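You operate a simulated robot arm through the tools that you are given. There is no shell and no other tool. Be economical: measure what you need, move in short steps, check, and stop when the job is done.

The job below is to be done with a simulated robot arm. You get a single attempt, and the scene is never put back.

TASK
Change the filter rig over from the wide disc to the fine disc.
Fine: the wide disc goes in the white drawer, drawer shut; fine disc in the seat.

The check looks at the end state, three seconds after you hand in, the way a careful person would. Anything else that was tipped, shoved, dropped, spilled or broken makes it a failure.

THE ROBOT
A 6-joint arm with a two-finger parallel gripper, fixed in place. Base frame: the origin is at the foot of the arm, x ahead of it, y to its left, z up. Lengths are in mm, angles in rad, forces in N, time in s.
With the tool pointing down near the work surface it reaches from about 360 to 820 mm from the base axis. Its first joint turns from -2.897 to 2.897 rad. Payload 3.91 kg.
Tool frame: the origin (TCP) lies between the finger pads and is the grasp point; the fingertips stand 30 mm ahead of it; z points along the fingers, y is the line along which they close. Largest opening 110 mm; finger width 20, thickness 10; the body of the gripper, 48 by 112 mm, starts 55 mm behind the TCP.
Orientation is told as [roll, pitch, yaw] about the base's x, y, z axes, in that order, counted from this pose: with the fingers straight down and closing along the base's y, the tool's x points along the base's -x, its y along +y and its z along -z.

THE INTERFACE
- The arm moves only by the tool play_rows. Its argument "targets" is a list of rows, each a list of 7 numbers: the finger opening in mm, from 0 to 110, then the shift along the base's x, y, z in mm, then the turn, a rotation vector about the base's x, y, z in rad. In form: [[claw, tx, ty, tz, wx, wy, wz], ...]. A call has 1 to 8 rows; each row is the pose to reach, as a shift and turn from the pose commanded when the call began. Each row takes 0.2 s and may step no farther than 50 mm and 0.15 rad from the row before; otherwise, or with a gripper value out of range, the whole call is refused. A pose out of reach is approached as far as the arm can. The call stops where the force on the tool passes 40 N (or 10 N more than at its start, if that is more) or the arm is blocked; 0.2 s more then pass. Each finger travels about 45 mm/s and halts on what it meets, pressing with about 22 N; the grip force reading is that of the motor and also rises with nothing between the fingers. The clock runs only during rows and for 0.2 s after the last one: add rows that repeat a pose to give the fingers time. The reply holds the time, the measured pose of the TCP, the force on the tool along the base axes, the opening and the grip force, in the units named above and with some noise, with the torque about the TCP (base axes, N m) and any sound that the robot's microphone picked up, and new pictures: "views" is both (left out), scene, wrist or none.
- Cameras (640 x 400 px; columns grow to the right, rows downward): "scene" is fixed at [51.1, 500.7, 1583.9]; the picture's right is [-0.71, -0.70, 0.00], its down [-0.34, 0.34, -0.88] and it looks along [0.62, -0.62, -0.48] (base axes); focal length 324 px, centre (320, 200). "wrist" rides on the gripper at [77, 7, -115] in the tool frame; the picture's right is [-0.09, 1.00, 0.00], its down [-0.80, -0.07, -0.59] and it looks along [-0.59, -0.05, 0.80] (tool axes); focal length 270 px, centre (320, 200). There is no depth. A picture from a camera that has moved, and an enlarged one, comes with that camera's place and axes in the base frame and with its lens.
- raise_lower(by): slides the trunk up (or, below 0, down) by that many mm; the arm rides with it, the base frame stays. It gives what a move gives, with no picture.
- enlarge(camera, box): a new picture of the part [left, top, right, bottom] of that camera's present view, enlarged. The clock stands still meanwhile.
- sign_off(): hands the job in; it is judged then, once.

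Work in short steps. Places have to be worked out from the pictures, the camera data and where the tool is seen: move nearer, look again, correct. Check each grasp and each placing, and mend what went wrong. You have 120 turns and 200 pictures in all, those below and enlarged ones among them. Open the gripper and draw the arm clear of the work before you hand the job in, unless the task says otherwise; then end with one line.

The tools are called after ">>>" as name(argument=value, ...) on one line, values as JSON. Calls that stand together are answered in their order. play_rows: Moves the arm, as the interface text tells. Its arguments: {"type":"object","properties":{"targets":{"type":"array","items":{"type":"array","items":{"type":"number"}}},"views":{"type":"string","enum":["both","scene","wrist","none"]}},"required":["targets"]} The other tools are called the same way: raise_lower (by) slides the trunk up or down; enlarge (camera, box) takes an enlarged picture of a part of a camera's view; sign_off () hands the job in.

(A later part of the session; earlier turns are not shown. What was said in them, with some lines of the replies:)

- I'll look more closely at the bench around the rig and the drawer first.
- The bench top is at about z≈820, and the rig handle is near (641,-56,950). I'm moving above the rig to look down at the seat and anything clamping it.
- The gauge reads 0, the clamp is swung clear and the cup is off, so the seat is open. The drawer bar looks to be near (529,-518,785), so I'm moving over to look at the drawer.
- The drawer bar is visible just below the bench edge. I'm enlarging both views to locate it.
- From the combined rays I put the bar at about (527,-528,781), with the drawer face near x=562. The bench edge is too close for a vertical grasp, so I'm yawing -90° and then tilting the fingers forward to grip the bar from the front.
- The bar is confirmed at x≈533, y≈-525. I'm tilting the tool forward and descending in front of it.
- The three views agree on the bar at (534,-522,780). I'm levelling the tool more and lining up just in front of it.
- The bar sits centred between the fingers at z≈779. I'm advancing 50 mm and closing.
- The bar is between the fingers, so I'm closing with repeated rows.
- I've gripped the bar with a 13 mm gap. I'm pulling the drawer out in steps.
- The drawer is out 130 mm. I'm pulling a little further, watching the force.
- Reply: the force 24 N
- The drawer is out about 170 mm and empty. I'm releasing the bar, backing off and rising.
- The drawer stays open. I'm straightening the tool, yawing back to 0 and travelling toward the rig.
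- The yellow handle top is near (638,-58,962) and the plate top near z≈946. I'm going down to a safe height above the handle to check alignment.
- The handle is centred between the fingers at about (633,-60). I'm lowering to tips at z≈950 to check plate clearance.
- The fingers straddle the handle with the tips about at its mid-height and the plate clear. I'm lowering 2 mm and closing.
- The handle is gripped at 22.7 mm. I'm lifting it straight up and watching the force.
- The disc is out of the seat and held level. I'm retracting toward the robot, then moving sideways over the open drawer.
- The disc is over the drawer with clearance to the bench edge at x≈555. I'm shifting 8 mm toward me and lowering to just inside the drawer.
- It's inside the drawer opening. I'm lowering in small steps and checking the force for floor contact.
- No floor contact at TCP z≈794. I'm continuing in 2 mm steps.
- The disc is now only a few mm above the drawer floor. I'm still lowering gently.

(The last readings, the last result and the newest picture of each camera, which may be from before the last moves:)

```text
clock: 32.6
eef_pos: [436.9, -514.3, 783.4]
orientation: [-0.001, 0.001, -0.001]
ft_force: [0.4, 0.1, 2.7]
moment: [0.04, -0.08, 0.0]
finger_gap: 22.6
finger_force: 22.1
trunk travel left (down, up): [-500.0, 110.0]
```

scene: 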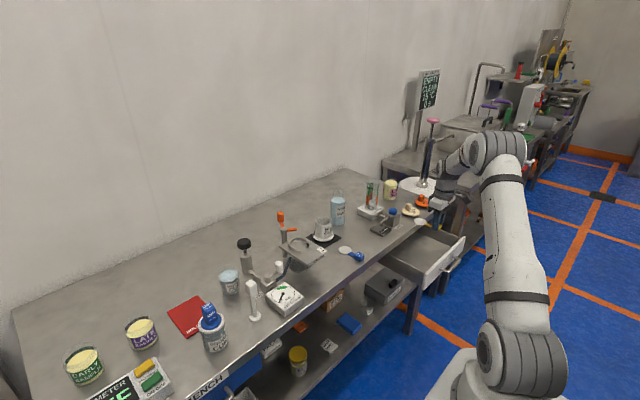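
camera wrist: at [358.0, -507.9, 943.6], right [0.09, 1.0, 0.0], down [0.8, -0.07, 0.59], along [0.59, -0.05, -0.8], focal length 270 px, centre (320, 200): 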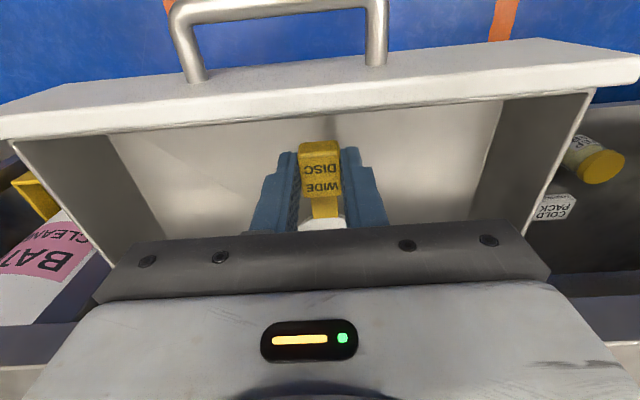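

>>> play_rows(targets=[[0, 0, 0, -1.5, 0, 0, 0], [0, 0, 0, -3, 0, 0, 0]], views="none")

>>> enlarge(camera="scene", box=[390, 220, 470, 280])

```text
clock: 33.2
eef_pos: [436.3, -514.8, 780.3]
orientation: [-0.006, -0.002, 0.001]
ft_force: [0.5, 0.2, 18.4]
moment: [0.0, 0.01, 0.02]
finger_gap: 22.8
finger_force: 21.7
trunk travel left (down, up): [-500.0, 110.0]
```

```text
6.67 times, centred on (430, 250) of scene
camera zoom: at [51.1, 500.7, 1583.9], right [-0.71, -0.7, 0.0], down [-0.34, 0.34, -0.88], along [0.62, -0.62, -0.48], focal length 2164 px, centre (-413, -133)
```

zoom: 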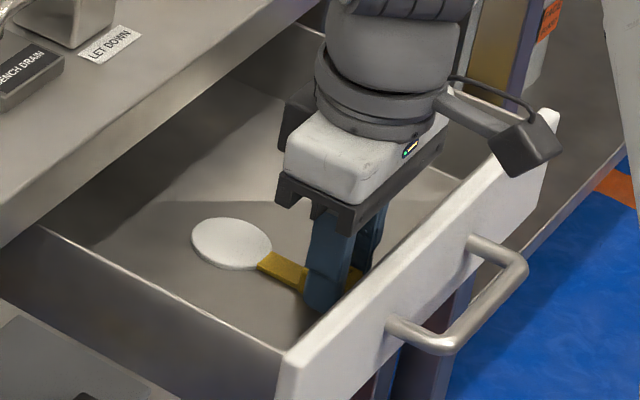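

Floor contact is at 18 N. I'm easing up 1 mm, opening and lifting clear.

>>> play_rows(targets=[[22, 0, 0, 1.5, 0, 0, 0], [35, 0, 0, 1.5, 0, 0, 0], [50, 0, 0, 1.5, 0, 0, 0], [55, 0, 0, 1.5, 0, 0, 0], [55, 0, 0, 30, 0, 0, 0], [55, 0, 0, 75, 0, 0, 0], [55, 0, 0, 120, 0, 0, 0], [55, 0, 0, 165, 0, 0, 0]], views="both")

>>> enlarge(camera="scene", box=[370, 210, 480, 300])

```text
clock: 35.0
eef_pos: [436.2, -515.7, 944.0]
orientation: [-0.001, 0.0, 0.0]
ft_force: [-0.9, 0.3, 0.5]
moment: [-0.01, 0.0, 0.01]
finger_gap: 54.9
finger_force: 0.0
trunk travel left (down, up): [-500.0, 110.0]
camera wrist: at [358.8, -509.0, 1060.2], right [0.09, 1.0, 0.0], down [0.8, -0.07, 0.59], along [0.59, -0.05, -0.8], focal length 270 px, centre (320, 200)
```

scene: 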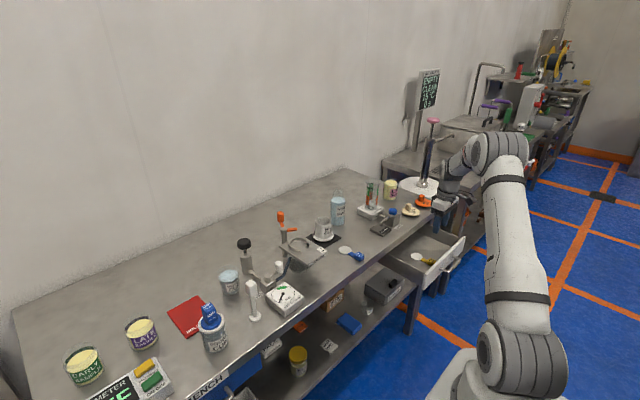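
wrist: 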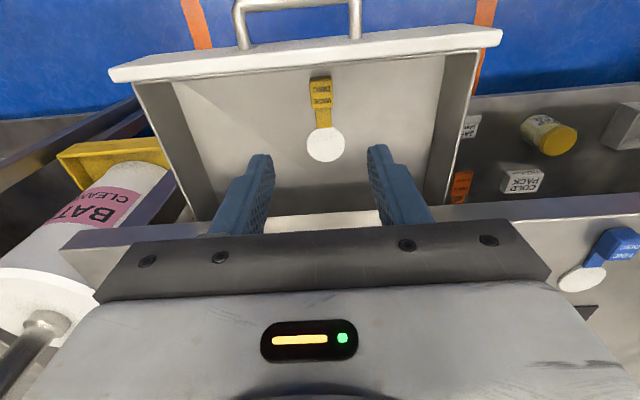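

```text
4.44 times, centred on (425, 255) of scene
camera zoom: at [51.1, 500.7, 1583.9], right [-0.71, -0.7, 0.0], down [-0.34, 0.34, -0.88], along [0.62, -0.62, -0.48], focal length 1442 px, centre (-147, -44)
```

zoom: 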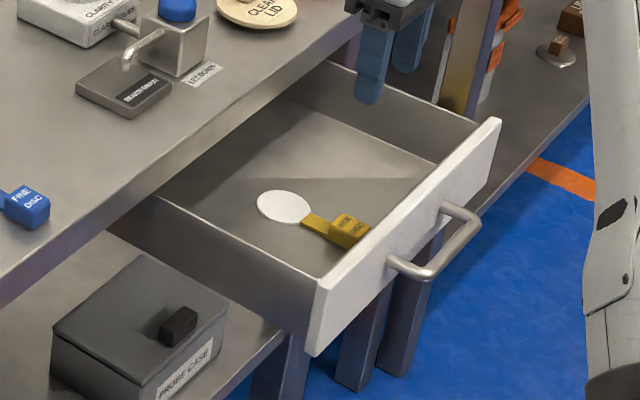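

The wide disc lies flat in the drawer. Next I'm shutting it: closed fingers go in front of the bar and push it in +x.

>>> play_rows(targets=[[30, -45, -3, 0, 0, 0, 0], [5, -85, -5, 0, 0, 0, 0], [0, -118, -5, 0, 0, 0, 0], [0, -118, -5, -45, 0, 0, 0], [0, -118, -5, -90, 0, 0, 0], [0, -118, -5, -130, 0, 0, 0], [0, -118, -5, -154, 0, 0, 0]], views="wrist")

>>> enlarge(camera="scene", box=[370, 190, 510, 310])

```text
clock: 36.6
eef_pos: [318.4, -520.7, 788.6]
orientation: [-0.001, 0.001, 0.0]
ft_force: [0.2, -0.3, 0.4]
moment: [0.02, -0.02, -0.04]
finger_gap: 0.0
finger_force: 21.9
trunk travel left (down, up): [-500.0, 110.0]
camera wrist: at [240.2, -514.2, 904.5], right [0.09, 1.0, 0.0], down [0.8, -0.07, 0.59], along [0.59, -0.05, -0.8], focal length 270 px, centre (320, 200)
```

wrist: 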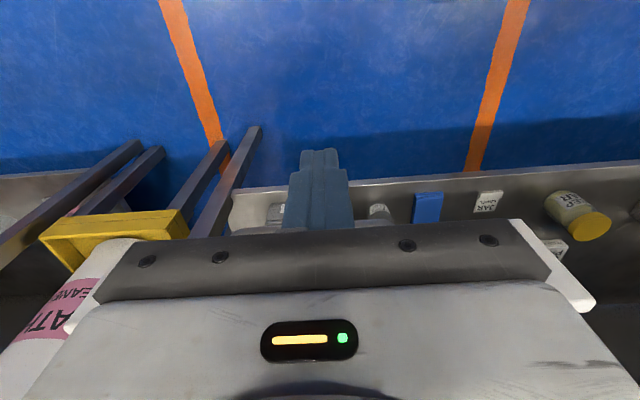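

```text
3.33 times, centred on (440, 250) of scene
camera zoom: at [51.1, 500.7, 1583.9], right [-0.71, -0.7, 0.0], down [-0.34, 0.34, -0.88], along [0.62, -0.62, -0.48], focal length 1082 px, centre (-80, 33)
```

zoom: 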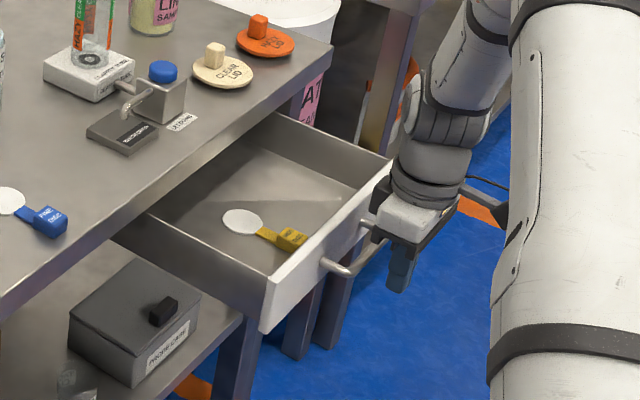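

The fingers are in front of the bar. I'm pushing in gradually.

>>> play_rows(targets=[[0, 20, 0, 0, 0, 0, 0], [0, 40, 0, 0, 0, 0, 0], [0, 60, 0, 0, 0, 0, 0], [0, 80, 0, 0, 0, 0, 0], [0, 100, 0, 0, 0, 0, 0], [0, 120, 0, 0, 0, 0, 0], [0, 140, 0, 0, 0, 0, 0], [0, 160, 0, 0, 0, 0, 0]], views="none")

>>> enlarge(camera="scene", box=[350, 180, 490, 300])

```text
clock: 38.4
eef_pos: [479.5, -519.1, 789.6]
orientation: [0.0, -0.001, 0.003]
ft_force: [-0.4, -0.7, -0.3]
moment: [0.0, -0.02, 0.01]
finger_gap: 0.2
finger_force: 22.4
trunk travel left (down, up): [-500.0, 110.0]
```

```text
3.33 times, centred on (420, 240) of scene
camera zoom: at [51.1, 500.7, 1583.9], right [-0.71, -0.7, 0.0], down [-0.34, 0.34, -0.88], along [0.62, -0.62, -0.48], focal length 1082 px, centre (-13, 67)
```

zoom: 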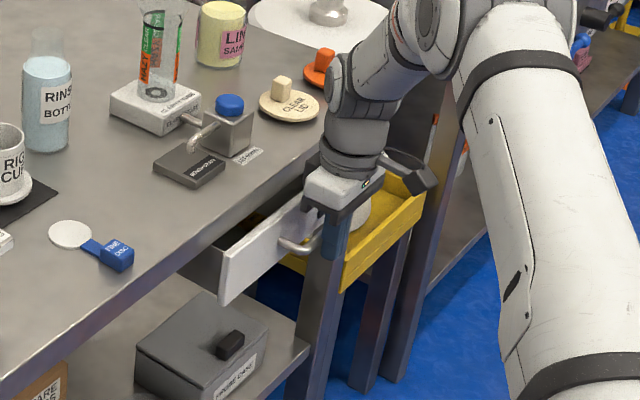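

The drawer is nearly shut. I'm pushing the last stretch slowly.

>>> play_rows(targets=[[0, 12, 0, 0, 0, 0, 0], [0, 24, 0, 0, 0, 0, 0], [0, 32, 0, 0, 0, 0, 0], [0, 37, 0, 0, 0, 0, 0], [0, 40, 0, 0, 0, 0, 0]], views="none")

>>> enlarge(camera="scene", box=[350, 180, 490, 300])

```text
clock: 39.4
eef_pos: [505.8, -520.0, 790.6]
orientation: [0.006, 0.007, 0.001]
ft_force: [-17.8, 4.0, 7.3]
moment: [-0.12, -1.65, 0.44]
finger_gap: 0.1
finger_force: 22.0
trunk travel left (down, up): [-500.0, 110.0]
stopped in row 4: the force on the tool passed its limit at 47 N (the readings are from after the stop); the commanded pose is now the measured one
```

```text
3.33 times, centred on (420, 240) of scene
camera zoom: at [51.1, 500.7, 1583.9], right [-0.71, -0.7, 0.0], down [-0.34, 0.34, -0.88], along [0.62, -0.62, -0.48], focal length 1082 px, centre (-13, 67)
```

zoom: 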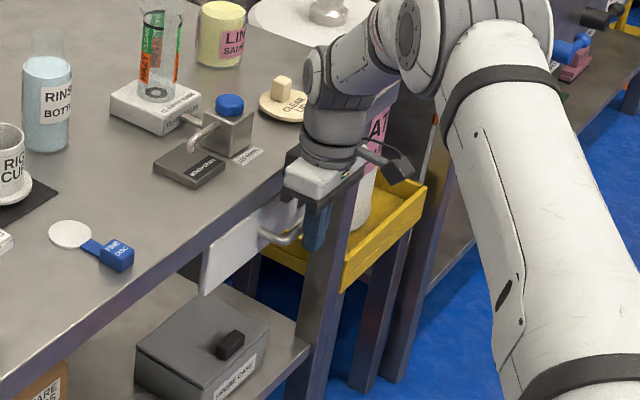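

The reaction moment (about 90 mm above the TCP) shows the gripper body touched the bench edge, so the drawer is not yet fully home. I'm backing off and will push the bar head-on with the tool nearly horizontal.

>>> play_rows(targets=[[0, -40, 0, 0, 0, 0, 0], [0, -80, 0, 0, 0, 0, 0], [0, -100, 0, 10, 0, -0.145, 0], [0, -100, 0, 20, 0, -0.29, 0], [0, -100, 0, 20, 0, -0.435, 0], [0, -100, 0, 20, 0, -0.58, 0], [0, -100, 0, 20, 0, -0.725, 0], [0, -100, 0, 20, 0, -0.87, 0]], views="none")

>>> play_rows(targets=[[0, 0, 0, 0, 0, -0.14, 0], [0, 0, 0, -10, 0, -0.28, 0], [0, 0, 0, -20, 0, -0.42, 0], [0, 0, 0, -23, 0, -0.53, 0]], views="both")

>>> enlarge(camera="scene", box=[370, 180, 490, 290])

```text
clock: 41.1
eef_pos: [407.0, -521.3, 807.7]
orientation: [0.008, -0.865, 0.0]
ft_force: [-0.2, -0.1, 0.4]
moment: [-0.02, 0.0, -0.03]
finger_gap: 0.0
finger_force: 21.9
trunk travel left (down, up): [-500.0, 110.0]
```

```text
clock: 42.1
eef_pos: [409.5, -520.3, 784.5]
orientation: [0.005, -1.393, -0.001]
ft_force: [0.7, 0.3, 0.4]
moment: [0.0, 0.02, -0.01]
finger_gap: 0.0
finger_force: 21.8
trunk travel left (down, up): [-500.0, 110.0]
camera wrist: at [281.1, -514.5, 729.0], right [0.01, 1.0, 0.09], down [-0.44, -0.07, 0.89], along [0.9, -0.05, 0.44], focal length 270 px, centre (320, 200)
```

scene: 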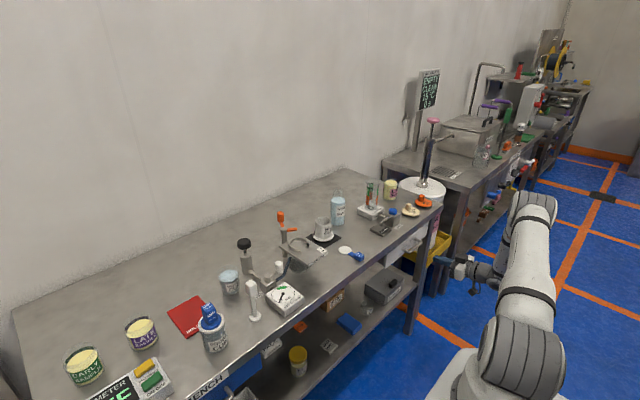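
wrist: 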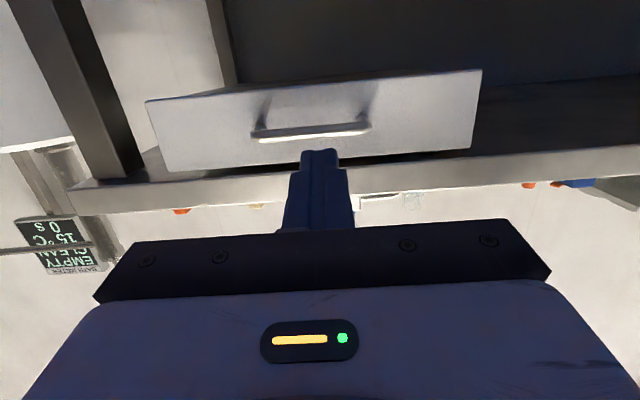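

```text
3.64 times, centred on (430, 235) of scene
camera zoom: at [51.1, 500.7, 1583.9], right [-0.71, -0.7, 0.0], down [-0.34, 0.34, -0.88], along [0.62, -0.62, -0.48], focal length 1180 px, centre (-80, 73)
```

zoom: 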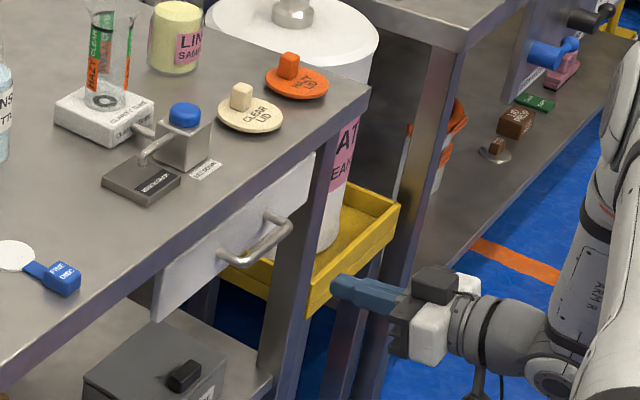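

The bar is at x≈523, roughly 10 mm short of fully closed, and the fingers are lined up with it at z≈780. I'm pushing head-on.

>>> play_rows(targets=[[0, 30, 0, 0, 0, 0, 0], [0, 60, 0, 0, 0, 0, 0], [0, 75, 0, 0, 0, 0, 0], [0, 82, 0, 0, 0, 0, 0], [0, 87, 0, 0, 0, 0, 0], [0, 91, 0, 0, 0, 0, 0], [0, 95, 0, 0, 0, 0, 0], [0, 99, 0, 0, 0, 0, 0]], views="wrist")

```text
clock: 43.5
eef_pos: [492.1, -519.8, 783.3]
orientation: [0.028, -1.39, -0.024]
ft_force: [-20.2, 6.6, 9.0]
moment: [-0.06, -0.3, 0.11]
finger_gap: 0.0
finger_force: 21.9
trunk travel left (down, up): [-500.0, 110.0]
stopped in row 6: the force on the tool passed its limit at 45 N (the readings are from after the stop); the commanded pose is now the measured one
camera wrist: at [364.1, -513.4, 729.4], right [0.01, 1.0, 0.09], down [-0.44, -0.08, 0.89], along [0.9, -0.05, 0.44], focal length 270 px, centre (320, 200)
```

wrist: 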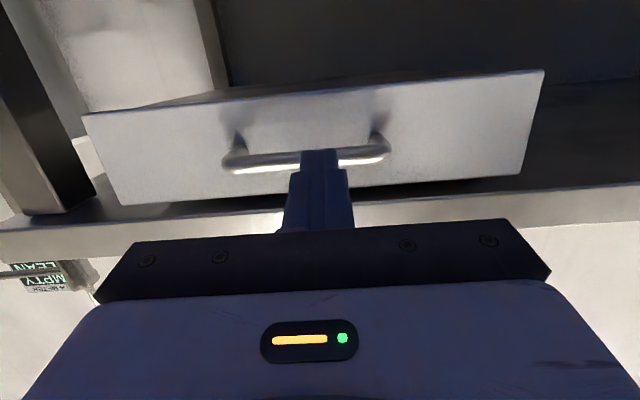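

It stopped firmly at 45 N with the bar around x≈528. I'm backing off and comparing with the initial closed view.

>>> play_rows(targets=[[0, -40, 0, 0, 0, 0, 0], [0, -80, 0, 0, 0, 0, 0], [0, -120, 0, 0, 0, 0, 0]], views="wrist")

>>> enlarge(camera="scene", box=[360, 190, 460, 270])

```text
clock: 44.3
eef_pos: [375.3, -520.9, 782.1]
orientation: [0.029, -1.387, -0.024]
ft_force: [-0.6, 0.4, 0.5]
moment: [0.03, 0.02, 0.02]
finger_gap: 0.3
finger_force: 21.9
trunk travel left (down, up): [-500.0, 110.0]
camera wrist: at [247.3, -514.2, 727.9], right [0.01, 1.0, 0.09], down [-0.44, -0.08, 0.9], along [0.9, -0.05, 0.44], focal length 270 px, centre (320, 200)
```

wrist: 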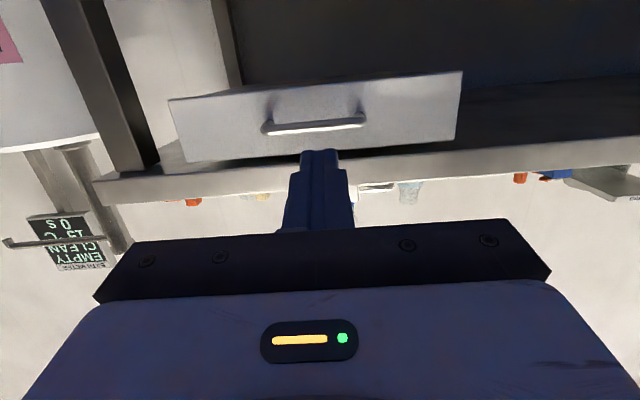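

```text
5.00 times, centred on (410, 230) of scene
camera zoom: at [51.1, 500.7, 1583.9], right [-0.71, -0.7, 0.0], down [-0.34, 0.34, -0.88], along [0.62, -0.62, -0.48], focal length 1623 px, centre (-130, 50)
```

zoom: 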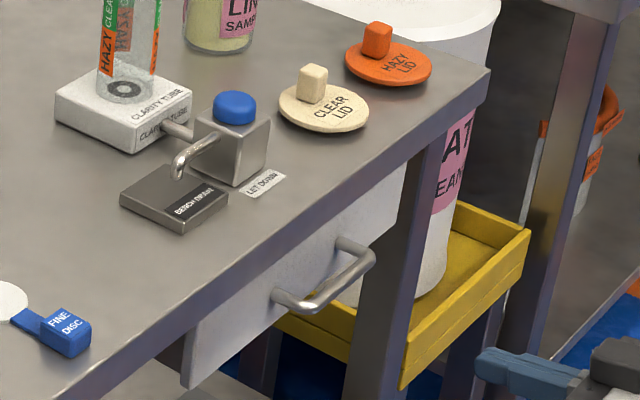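

The drawer view matches the initial closed view exactly, so it's shut. I'm raising and straightening the tool, then heading to the fine disc.

>>> play_rows(targets=[[0, 0, 0, 40, 0, 0.14, 0], [0, 0, 0, 80, 0, 0.28, 0], [0, 0, 0, 120, 0, 0.42, 0], [0, 0, 0, 160, 0, 0.56, 0], [0, 0, 0, 200, 0, 0.7, 0], [0, 10, 0, 230, 0, 0.84, 0], [0, 20, 0, 260, 0, 0.98, 0], [0, 30, 0, 280, 0, 1.12, 0]], views="none")

>>> play_rows(targets=[[60, 10, 30, 0, 0, 0.13, 0], [60, 20, 75, 0, 0, 0.267, 0], [60, 35, 120, 0, 0, 0.267, 0], [60, 50, 165, 0, 0, 0.267, 0], [60, 65, 210, 0, 0, 0.267, 0], [60, 80, 250, 0, 0, 0.267, 0], [60, 95, 280, 0, 0, 0.267, 0], [60, 110, 280, 0, 0, 0.267, 0]], views="both")

```text
clock: 46.1
eef_pos: [404.1, -521.0, 1062.4]
orientation: [0.004, -0.265, -0.004]
ft_force: [-0.8, -0.9, -0.2]
moment: [0.02, 0.03, -0.01]
finger_gap: 0.0
finger_force: 22.1
trunk travel left (down, up): [-500.0, 110.0]
```

```text
clock: 47.9
eef_pos: [514.5, -239.7, 1061.0]
orientation: [0.004, -0.001, -0.004]
ft_force: [-1.1, 0.5, 0.1]
moment: [-0.03, 0.03, 0.0]
finger_gap: 60.0
finger_force: 0.1
trunk travel left (down, up): [-500.0, 110.0]
camera wrist: at [437.0, -233.0, 1176.7], right [0.09, 1.0, 0.0], down [0.8, -0.08, 0.59], along [0.59, -0.05, -0.8], focal length 270 px, centre (320, 200)
```

scene: 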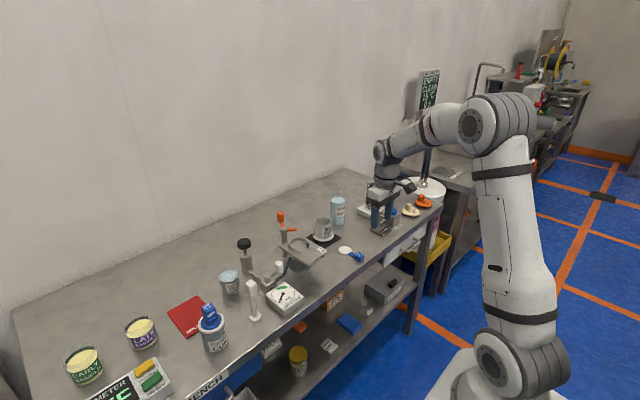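
wrist: 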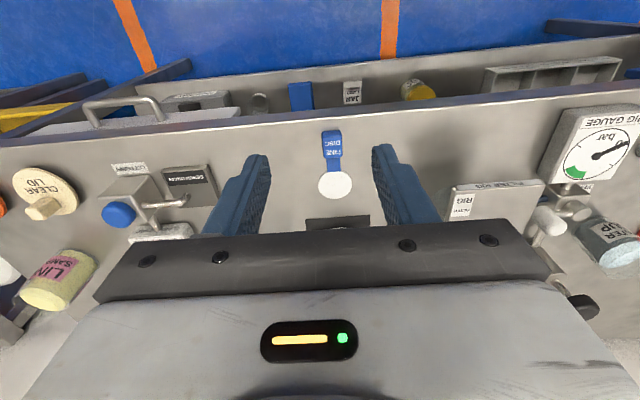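

>>> enlarge(camera="wrist", box=[270, 110, 400, 220])

>>> enlarge(camera="scene", box=[310, 220, 390, 280])

```text
3.64 times, centred on (335, 165) of wrist
camera zoom: at [437.0, -233.0, 1176.7], right [0.09, 1.0, 0.0], down [0.8, -0.08, 0.59], along [0.59, -0.05, -0.8], focal length 983 px, centre (266, 327)
```

zoom: 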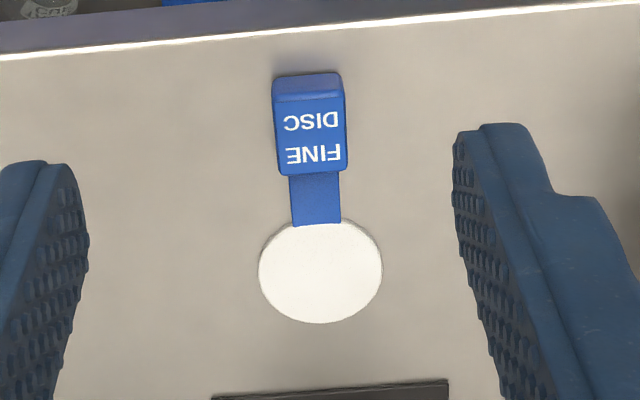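

```text
6.67 times, centred on (350, 250) of scene
camera zoom: at [51.1, 500.7, 1583.9], right [-0.71, -0.7, 0.0], down [-0.34, 0.34, -0.88], along [0.62, -0.62, -0.48], focal length 2164 px, centre (120, -133)
```

zoom: 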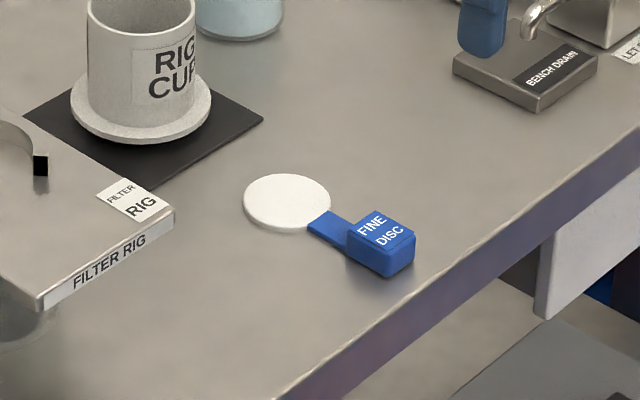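

The fine handle is at about (583,-229) with its top at z≈875, aligned with x. I'm moving above it.

>>> play_rows(targets=[[60, 35, 5, -30, -0.004, 0, 0.004], [60, 68, 10, -65, -0.004, 0, 0.004], [60, 68, 10, -100, -0.004, 0, 0.004], [60, 68, 10, -130, -0.004, 0, 0.004]], views="none")

>>> enlarge(camera="wrist", box=[230, 70, 430, 240])

>>> enlarge(camera="scene", box=[320, 215, 400, 285])

```text
clock: 48.9
eef_pos: [582.1, -230.3, 932.1]
orientation: [0.0, 0.0, 0.001]
ft_force: [0.0, -0.2, 0.3]
moment: [-0.01, -0.01, 0.0]
finger_gap: 60.2
finger_force: 0.0
trunk travel left (down, up): [-500.0, 110.0]
```

```text
2.35 times, centred on (330, 155) of wrist
camera zoom: at [504.6, -223.3, 1046.8], right [0.09, 1.0, 0.0], down [0.8, -0.07, 0.6], along [0.59, -0.05, -0.8], focal length 636 px, centre (296, 306)
```

zoom: 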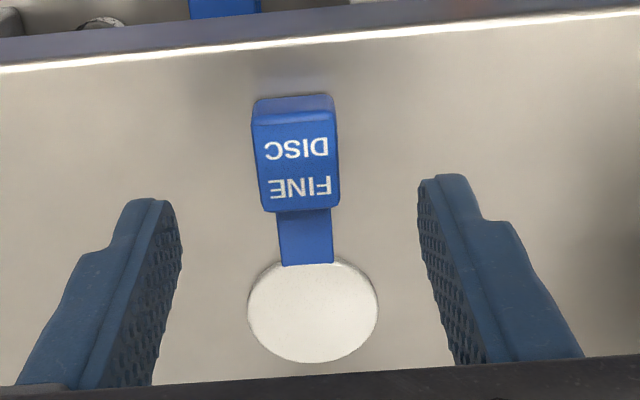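

```text
5.71 times, centred on (360, 250) of scene
camera zoom: at [51.1, 500.7, 1583.9], right [-0.71, -0.7, 0.0], down [-0.34, 0.34, -0.88], along [0.62, -0.62, -0.48], focal length 1854 px, centre (91, -86)
```

zoom: 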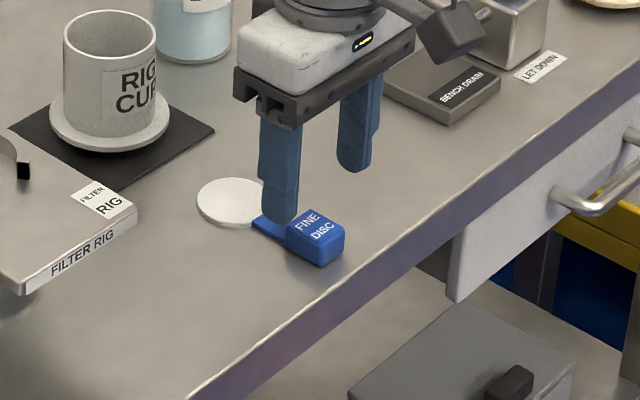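

The handle is centred between the fingers. I'm lowering to match the same relative grip height used for the wide disc.

>>> play_rows(targets=[[60, -2, 0, -18, 0, 0, 0], [60, -2, 0, -30, 0, 0, 0], [60, -2, 0, -37, 0, 0, 0]], views="none")

>>> enlarge(camera="wrist", box=[230, 70, 430, 240])

>>> enlarge(camera="scene", box=[320, 225, 380, 275])

```text
clock: 49.7
eef_pos: [580.4, -230.2, 894.4]
orientation: [0.0, -0.001, -0.001]
ft_force: [0.1, 0.1, 1.4]
moment: [0.0, 0.0, -0.05]
finger_gap: 60.0
finger_force: 0.1
trunk travel left (down, up): [-500.0, 110.0]
```

```text
2.35 times, centred on (330, 155) of wrist
camera zoom: at [502.6, -223.6, 1009.8], right [0.09, 1.0, 0.0], down [0.8, -0.07, 0.59], along [0.59, -0.05, -0.8], focal length 636 px, centre (296, 306)
```

zoom: 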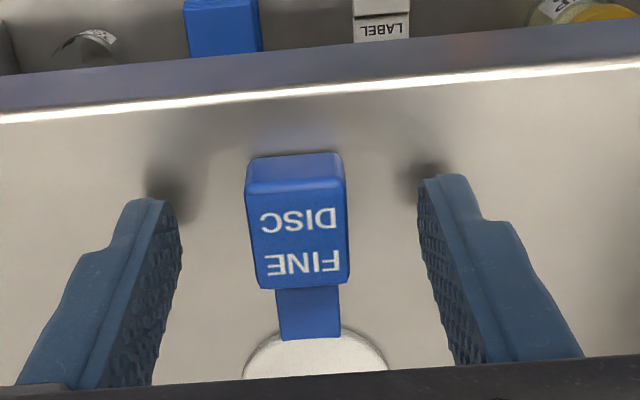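

```text
8.00 times, centred on (350, 250) of scene
camera zoom: at [51.1, 500.7, 1583.9], right [-0.71, -0.7, 0.0], down [-0.34, 0.34, -0.88], along [0.62, -0.62, -0.48], focal length 2596 px, centre (80, -200)
```

zoom: 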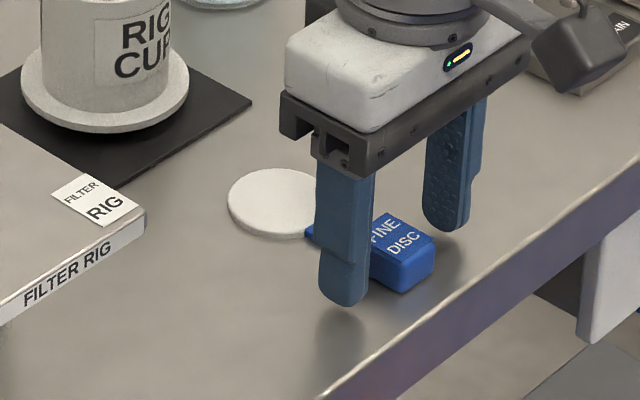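

The tips are still about 8 mm above the bench by their shadows. I'm lowering 6 mm more and closing on the handle.

>>> play_rows(targets=[[60, 0, 0, -3, 0, 0, 0], [60, 0, 0, -6, 0, 0, 0], [40, 0, 0, -6, 0, 0, 0], [20, 0, 0, -6, 0, 0, 0], [0, 0, 0, -6, 0, 0, 0], [0, 0, 0, -6, 0, 0, 0], [0, 0, 0, -6, 0, 0, 0], [0, 0, 0, -6, 0, 0, 0]], views="none")

>>> enlarge(camera="wrist", box=[230, 70, 430, 240])

```text
clock: 51.5
eef_pos: [580.6, -230.7, 890.0]
orientation: [0.0, -0.001, 0.001]
ft_force: [1.6, 4.6, 9.5]
moment: [0.2, 0.03, -0.1]
finger_gap: 22.7
finger_force: 21.9
trunk travel left (down, up): [-500.0, 110.0]
```

```text
2.35 times, centred on (330, 155) of wrist
camera zoom: at [502.1, -223.1, 1004.7], right [0.09, 1.0, 0.0], down [0.8, -0.07, 0.6], along [0.59, -0.05, -0.8], focal length 636 px, centre (296, 306)
```

zoom: 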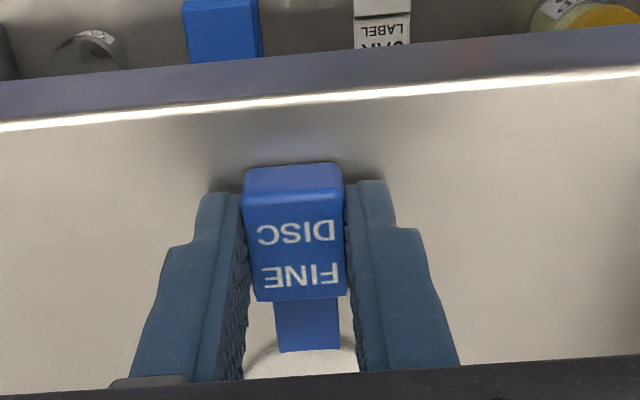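

It's gripped at 22.7 mm with light bench contact. I'm lifting straight up and then moving to above the seat.

>>> play_rows(targets=[[0, 0, 0, 8, 0, 0, 0], [0, 0, 0, 45, 0, 0, 0], [0, 0, 0, 90, 0, 0, 0], [0, 0, 0, 135, 0, 0, 0], [0, 0, 0, 165, 0, 0, 0]], views="scene")

>>> play_rows(targets=[[0, 12, 40, 0, 0, 0, 0], [0, 24, 80, 0, 0, 0, 0], [0, 36, 120, 0, 0, 0, 0], [0, 48, 155, 0, 0, 0, 0], [0, 53.5, 171, 0, 0, 0, 0], [0, 53.5, 171, -20, 0, 0, 0]], views="wrist")

>>> enlarge(camera="scene", box=[260, 190, 350, 270])

```text
clock: 52.7
eef_pos: [580.5, -230.8, 1055.1]
orientation: [0.001, -0.002, 0.001]
ft_force: [0.3, -1.1, -0.5]
moment: [0.05, -0.01, -0.03]
finger_gap: 22.3
finger_force: 22.5
trunk travel left (down, up): [-500.0, 110.0]
```

scene: 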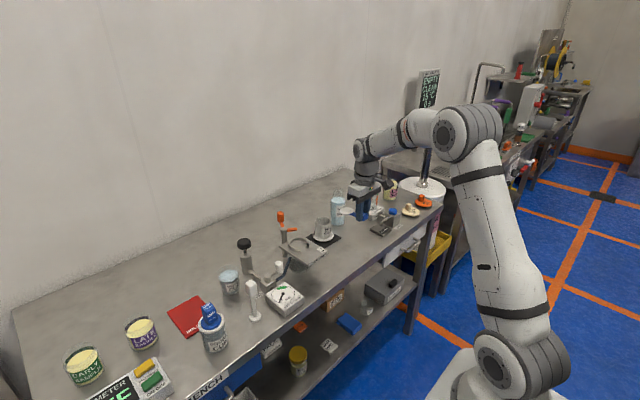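

```text
clock: 54.1
eef_pos: [632.8, -59.2, 1034.4]
orientation: [-0.002, -0.003, 0.0]
ft_force: [-0.4, -0.2, -0.7]
moment: [0.02, 0.0, -0.02]
finger_gap: 22.8
finger_force: 22.0
trunk travel left (down, up): [-500.0, 110.0]
camera wrist: at [555.4, -52.7, 1148.4], right [0.09, 1.0, 0.0], down [0.8, -0.07, 0.6], along [0.59, -0.05, -0.8], focal length 270 px, centre (320, 200)
```

wrist: 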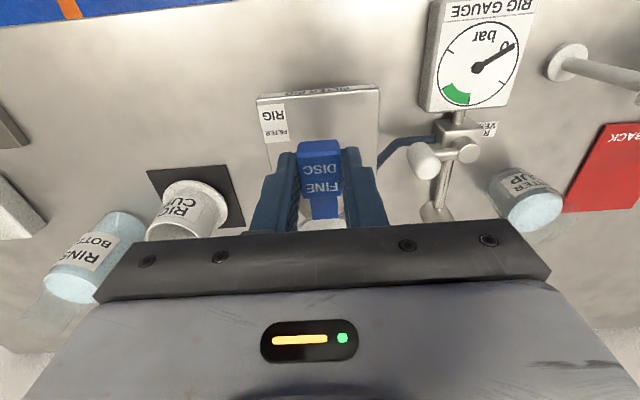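

```text
5.00 times, centred on (305, 230) of scene
camera zoom: at [51.1, 500.7, 1583.9], right [-0.71, -0.7, 0.0], down [-0.34, 0.34, -0.88], along [0.62, -0.62, -0.48], focal length 1623 px, centre (395, 50)
```

zoom: 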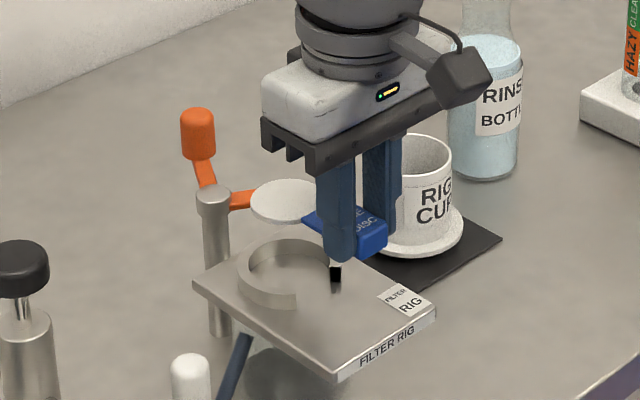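

In the wrist view the grip looks the same as for the wide disc. I'm taking a closer scene look to check disc-over-ring alignment.

>>> enlarge(camera="scene", box=[290, 215, 340, 260])

>>> enlarge(camera="wrist", box=[240, 70, 400, 240])

```text
8.89 times, centred on (315, 238) of scene
camera zoom: at [51.1, 500.7, 1583.9], right [-0.71, -0.7, 0.0], down [-0.34, 0.34, -0.88], along [0.62, -0.62, -0.48], focal length 2885 px, centre (364, -133)
```

zoom: 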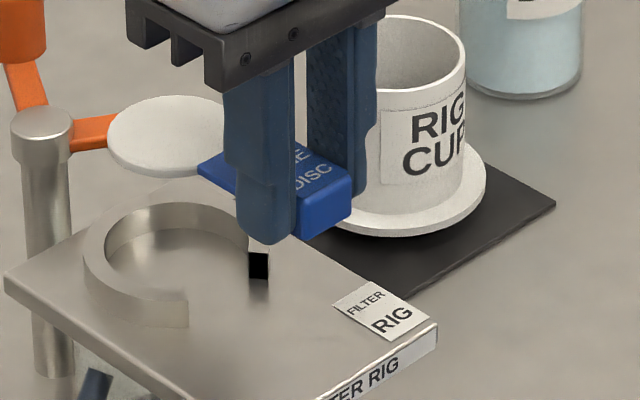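

```text
2.35 times, centred on (320, 155) of wrist
camera zoom: at [555.4, -52.7, 1148.4], right [0.09, 1.0, 0.0], down [0.8, -0.07, 0.6], along [0.59, -0.05, -0.8], focal length 636 px, centre (320, 306)
```

zoom: 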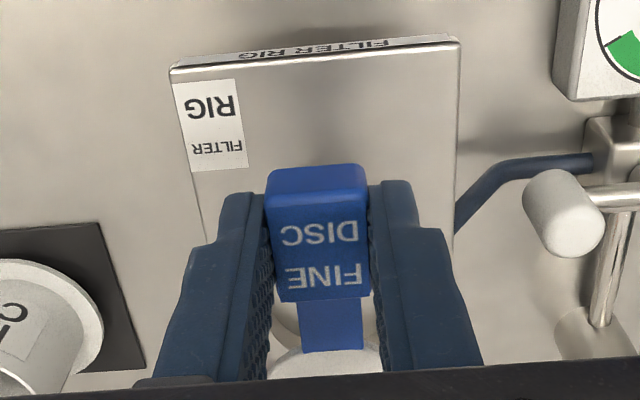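

The projected drop lands the disc in the ring to within about 2 mm. I'm lowering in stages.

>>> play_rows(targets=[[0, 0.5, 0, -15, 0, 0, 0], [0, 0.5, 0, -28, 0, 0, 0], [0, 0.5, 0, -38, 0, 0, 0]], views="none")

>>> enlarge(camera="scene", box=[280, 215, 340, 265])

>>> enlarge(camera="wrist", box=[240, 70, 400, 240])

```text
clock: 54.9
eef_pos: [633.1, -59.4, 995.6]
orientation: [0.0, 0.001, 0.001]
ft_force: [-0.5, -0.2, 0.1]
moment: [0.02, -0.03, 0.02]
finger_gap: 22.8
finger_force: 22.7
trunk travel left (down, up): [-500.0, 110.0]
```

```text
8.00 times, centred on (310, 240) of scene
camera zoom: at [51.1, 500.7, 1583.9], right [-0.71, -0.7, 0.0], down [-0.34, 0.34, -0.88], along [0.62, -0.62, -0.48], focal length 2596 px, centre (400, -120)
```

zoom: 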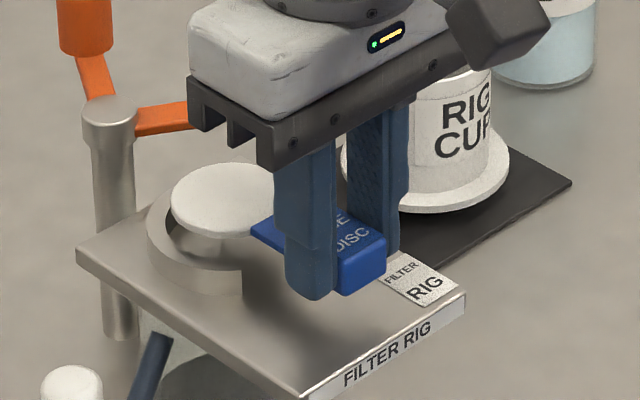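

```text
2.35 times, centred on (320, 155) of wrist
camera zoom: at [556.6, -52.7, 1110.4], right [0.09, 1.0, 0.0], down [0.8, -0.07, 0.59], along [0.59, -0.05, -0.8], focal length 636 px, centre (320, 306)
```

zoom: 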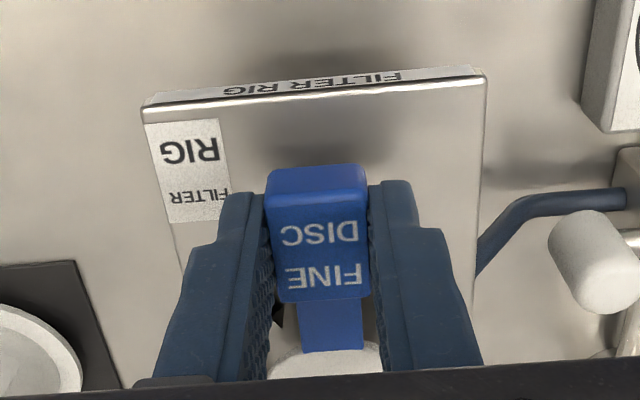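

The disc's left-edge offset from the ring (about 10 mm) matches the originally seated disc. I'm lowering on in small steps.

>>> play_rows(targets=[[0, 0.5, 0, -6, 0, 0, 0], [0, 0.5, 0, -10, 0, 0, 0], [0, 0.5, 0, -13, 0, 0, 0]], views="none")

>>> enlarge(camera="scene", box=[280, 215, 340, 265])

```text
clock: 55.7
eef_pos: [634.5, -59.0, 982.7]
orientation: [0.001, -0.001, 0.001]
ft_force: [-0.5, -0.1, -0.7]
moment: [0.02, -0.01, -0.02]
finger_gap: 22.8
finger_force: 21.8
trunk travel left (down, up): [-500.0, 110.0]
```

```text
8.00 times, centred on (310, 240) of scene
camera zoom: at [51.1, 500.7, 1583.9], right [-0.71, -0.7, 0.0], down [-0.34, 0.34, -0.88], along [0.62, -0.62, -0.48], focal length 2596 px, centre (400, -120)
```

zoom: 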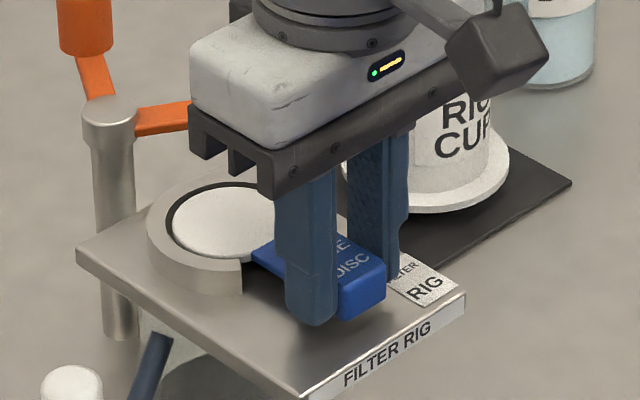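

The disc is entering the ring cleanly with no force. I'm continuing down in 1–2 mm steps until contact.

>>> play_rows(targets=[[0, 0.5, 0, -2, 0, 0, 0], [0, 0.5, 0, -4, 0, 0, 0], [0, 0.5, 0, -5.5, 0, 0, 0]], views="none")

>>> enlarge(camera="scene", box=[280, 215, 340, 265])

```text
clock: 56.5
eef_pos: [634.9, -59.6, 976.5]
orientation: [-0.001, 0.001, 0.0]
ft_force: [-0.2, -0.6, 0.1]
moment: [0.02, -0.05, -0.01]
finger_gap: 22.7
finger_force: 21.7
trunk travel left (down, up): [-500.0, 110.0]
```

```text
8.00 times, centred on (310, 240) of scene
camera zoom: at [51.1, 500.7, 1583.9], right [-0.71, -0.7, 0.0], down [-0.34, 0.34, -0.88], along [0.62, -0.62, -0.48], focal length 2596 px, centre (400, -120)
```

zoom: 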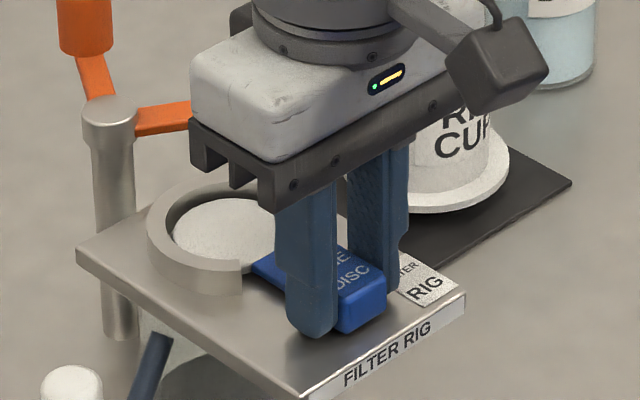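

>>> play_rows(targets=[[0, 0, 0, -1.5, 0, 0, 0], [0, 0, 0, -3, 0, 0, 0]], views="none")

```text
clock: 57.1
eef_pos: [635.0, -60.0, 975.0]
orientation: [0.001, -0.001, 0.0]
ft_force: [0.2, 0.8, 3.5]
moment: [-0.06, -0.02, -0.01]
finger_gap: 22.7
finger_force: 22.3
trunk travel left (down, up): [-500.0, 110.0]
```

Light contact shows it's resting on the seat. I'm opening gently and lifting clear.

>>> play_rows(targets=[[26, 0, 0, 0.5, 0, 0, 0], [40, 0, 0, 0.5, 0, 0, 0], [50, 0, 0, 0.5, 0, 0, 0], [55, 0, 0, 0.5, 0, 0, 0], [55, 0, 0, 30, 0, 0, 0], [55, -10, 0, 75, 0, 0, 0], [55, -40, 0, 110, 0, 0, 0], [55, -80, 0, 125, 0, 0, 0]], views="both")

>>> enlarge(camera="scene", box=[270, 205, 350, 270])

>>> enlarge(camera="wrist", box=[250, 110, 410, 240])

```text
clock: 58.9
eef_pos: [553.8, -59.7, 1100.5]
orientation: [-0.001, -0.002, 0.001]
ft_force: [-0.4, -0.3, -0.8]
moment: [0.01, -0.05, 0.0]
finger_gap: 55.0
finger_force: 0.1
trunk travel left (down, up): [-500.0, 110.0]
camera wrist: at [475.4, -53.4, 1215.8], right [0.09, 1.0, 0.0], down [0.8, -0.07, 0.6], along [0.59, -0.05, -0.8], focal length 270 px, centre (320, 200)
```

scene: 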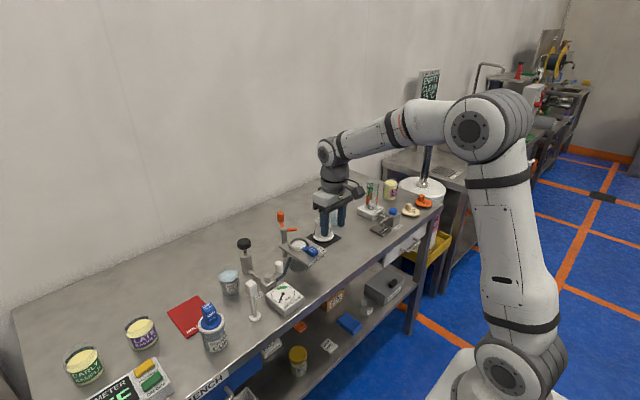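
wrist: 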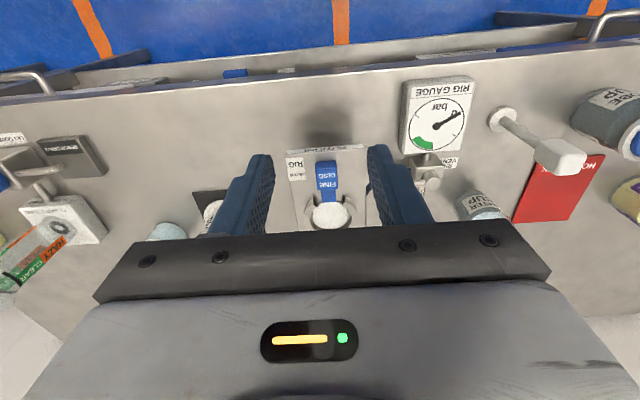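

```text
6.15 times, centred on (310, 238) of scene
camera zoom: at [51.1, 500.7, 1583.9], right [-0.71, -0.7, 0.0], down [-0.34, 0.34, -0.88], along [0.62, -0.62, -0.48], focal length 1997 px, centre (382, -31)
```

zoom: 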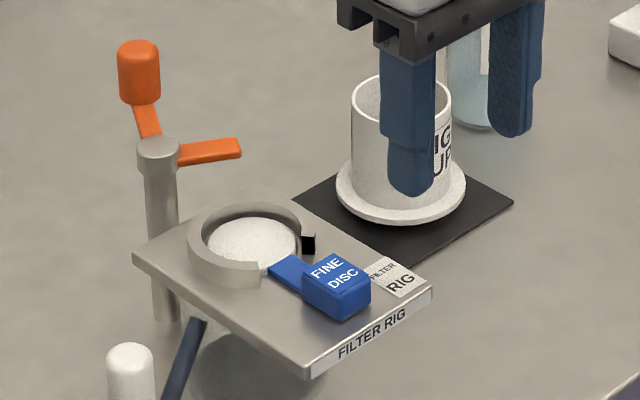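

```text
3.08 times, centred on (330, 175) of wrist
camera zoom: at [475.4, -53.4, 1215.8], right [0.09, 1.0, 0.0], down [0.8, -0.07, 0.6], along [0.59, -0.05, -0.8], focal length 832 px, centre (289, 277)
```

zoom: 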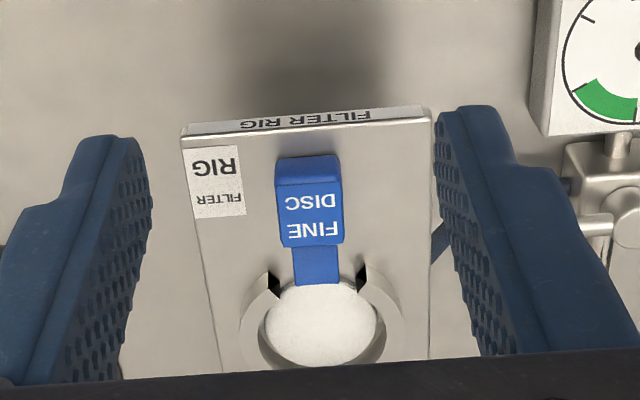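

The fine disc sits in the ring as the wide one did, tab through the slot. I'm withdrawing the arm well clear and doing a last check.

>>> play_rows(targets=[[80, -40, 0, 25, 0, 0, 0], [110, -80, -15, 50, 0, 0, 0], [110, -120, -40, 80, 0, 0, 0], [110, -124, -72, 85, 0, 0, 0]], views="both")

>>> enlarge(camera="scene", box=[220, 170, 460, 320])

>>> enlarge(camera="scene", box=[285, 230, 330, 265])

```text
refused: row 3 steps farther than a row can; nothing moved
```

```text
2.67 times, centred on (340, 245) of scene
camera zoom: at [51.1, 500.7, 1583.9], right [-0.71, -0.7, 0.0], down [-0.34, 0.34, -0.88], along [0.62, -0.62, -0.48], focal length 865 px, centre (267, 80)
```

zoom: 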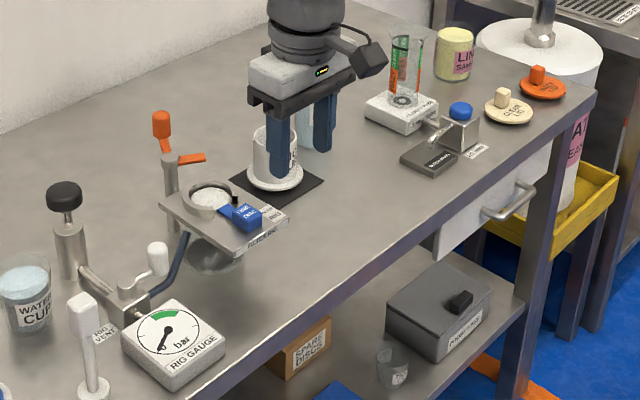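

```text
11.43 times, centred on (308, 248) of scene
camera zoom: at [51.1, 500.7, 1583.9], right [-0.71, -0.7, 0.0], down [-0.34, 0.34, -0.88], along [0.62, -0.62, -0.48], focal length 3709 px, centre (463, -343)
```

zoom: 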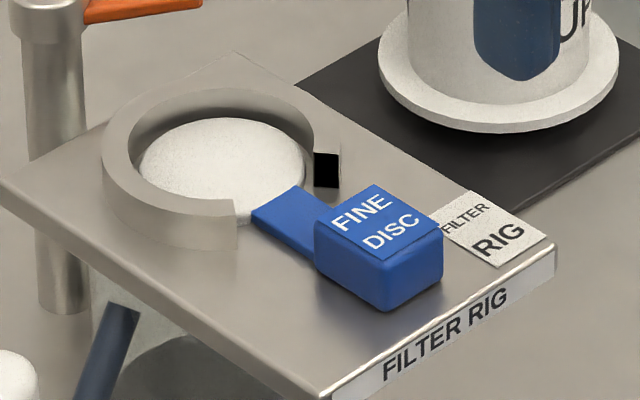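

The disc is seated flat, the drawer is shut and everything else is in place. That move was refused for too large a step, so I'm redoing it with shorter ones.

>>> play_rows(targets=[[80, -35, 0, 20, 0, 0, 0], [110, -70, -10, 40, 0, 0, 0], [110, -100, -30, 60, 0, 0, 0], [110, -124, -60, 80, 0, 0, 0], [110, -124, -72, 85, 0, 0, 0]], views="scene")

```text
clock: 60.1
eef_pos: [430.9, -132.9, 1186.2]
orientation: [0.0, 0.0, 0.001]
ft_force: [0.4, -0.2, -0.1]
moment: [0.03, 0.0, 0.01]
finger_gap: 110.0
finger_force: 0.1
trunk travel left (down, up): [-500.0, 110.0]
```

scene: 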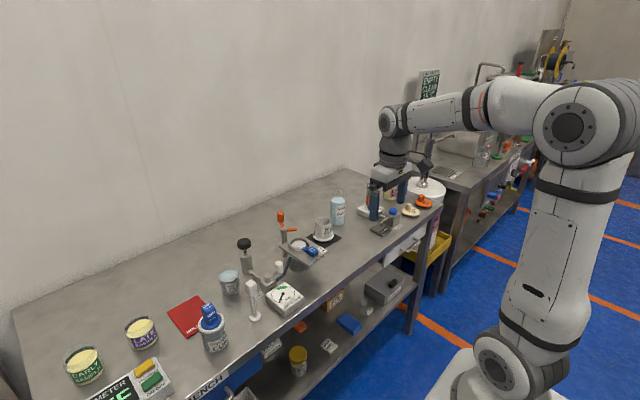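

The arm is clear with the gripper open, and the scene is in its required end state, so I'm handing in.

>>> sign_off()

```text
The job is handed in.
```

The wide disc is in the white drawer with the drawer shut, and the fine disc is in the rig's seat; the gripper brushed the bench edge once while I was closing the drawer, but nothing else looked disturbed in the final pictures.
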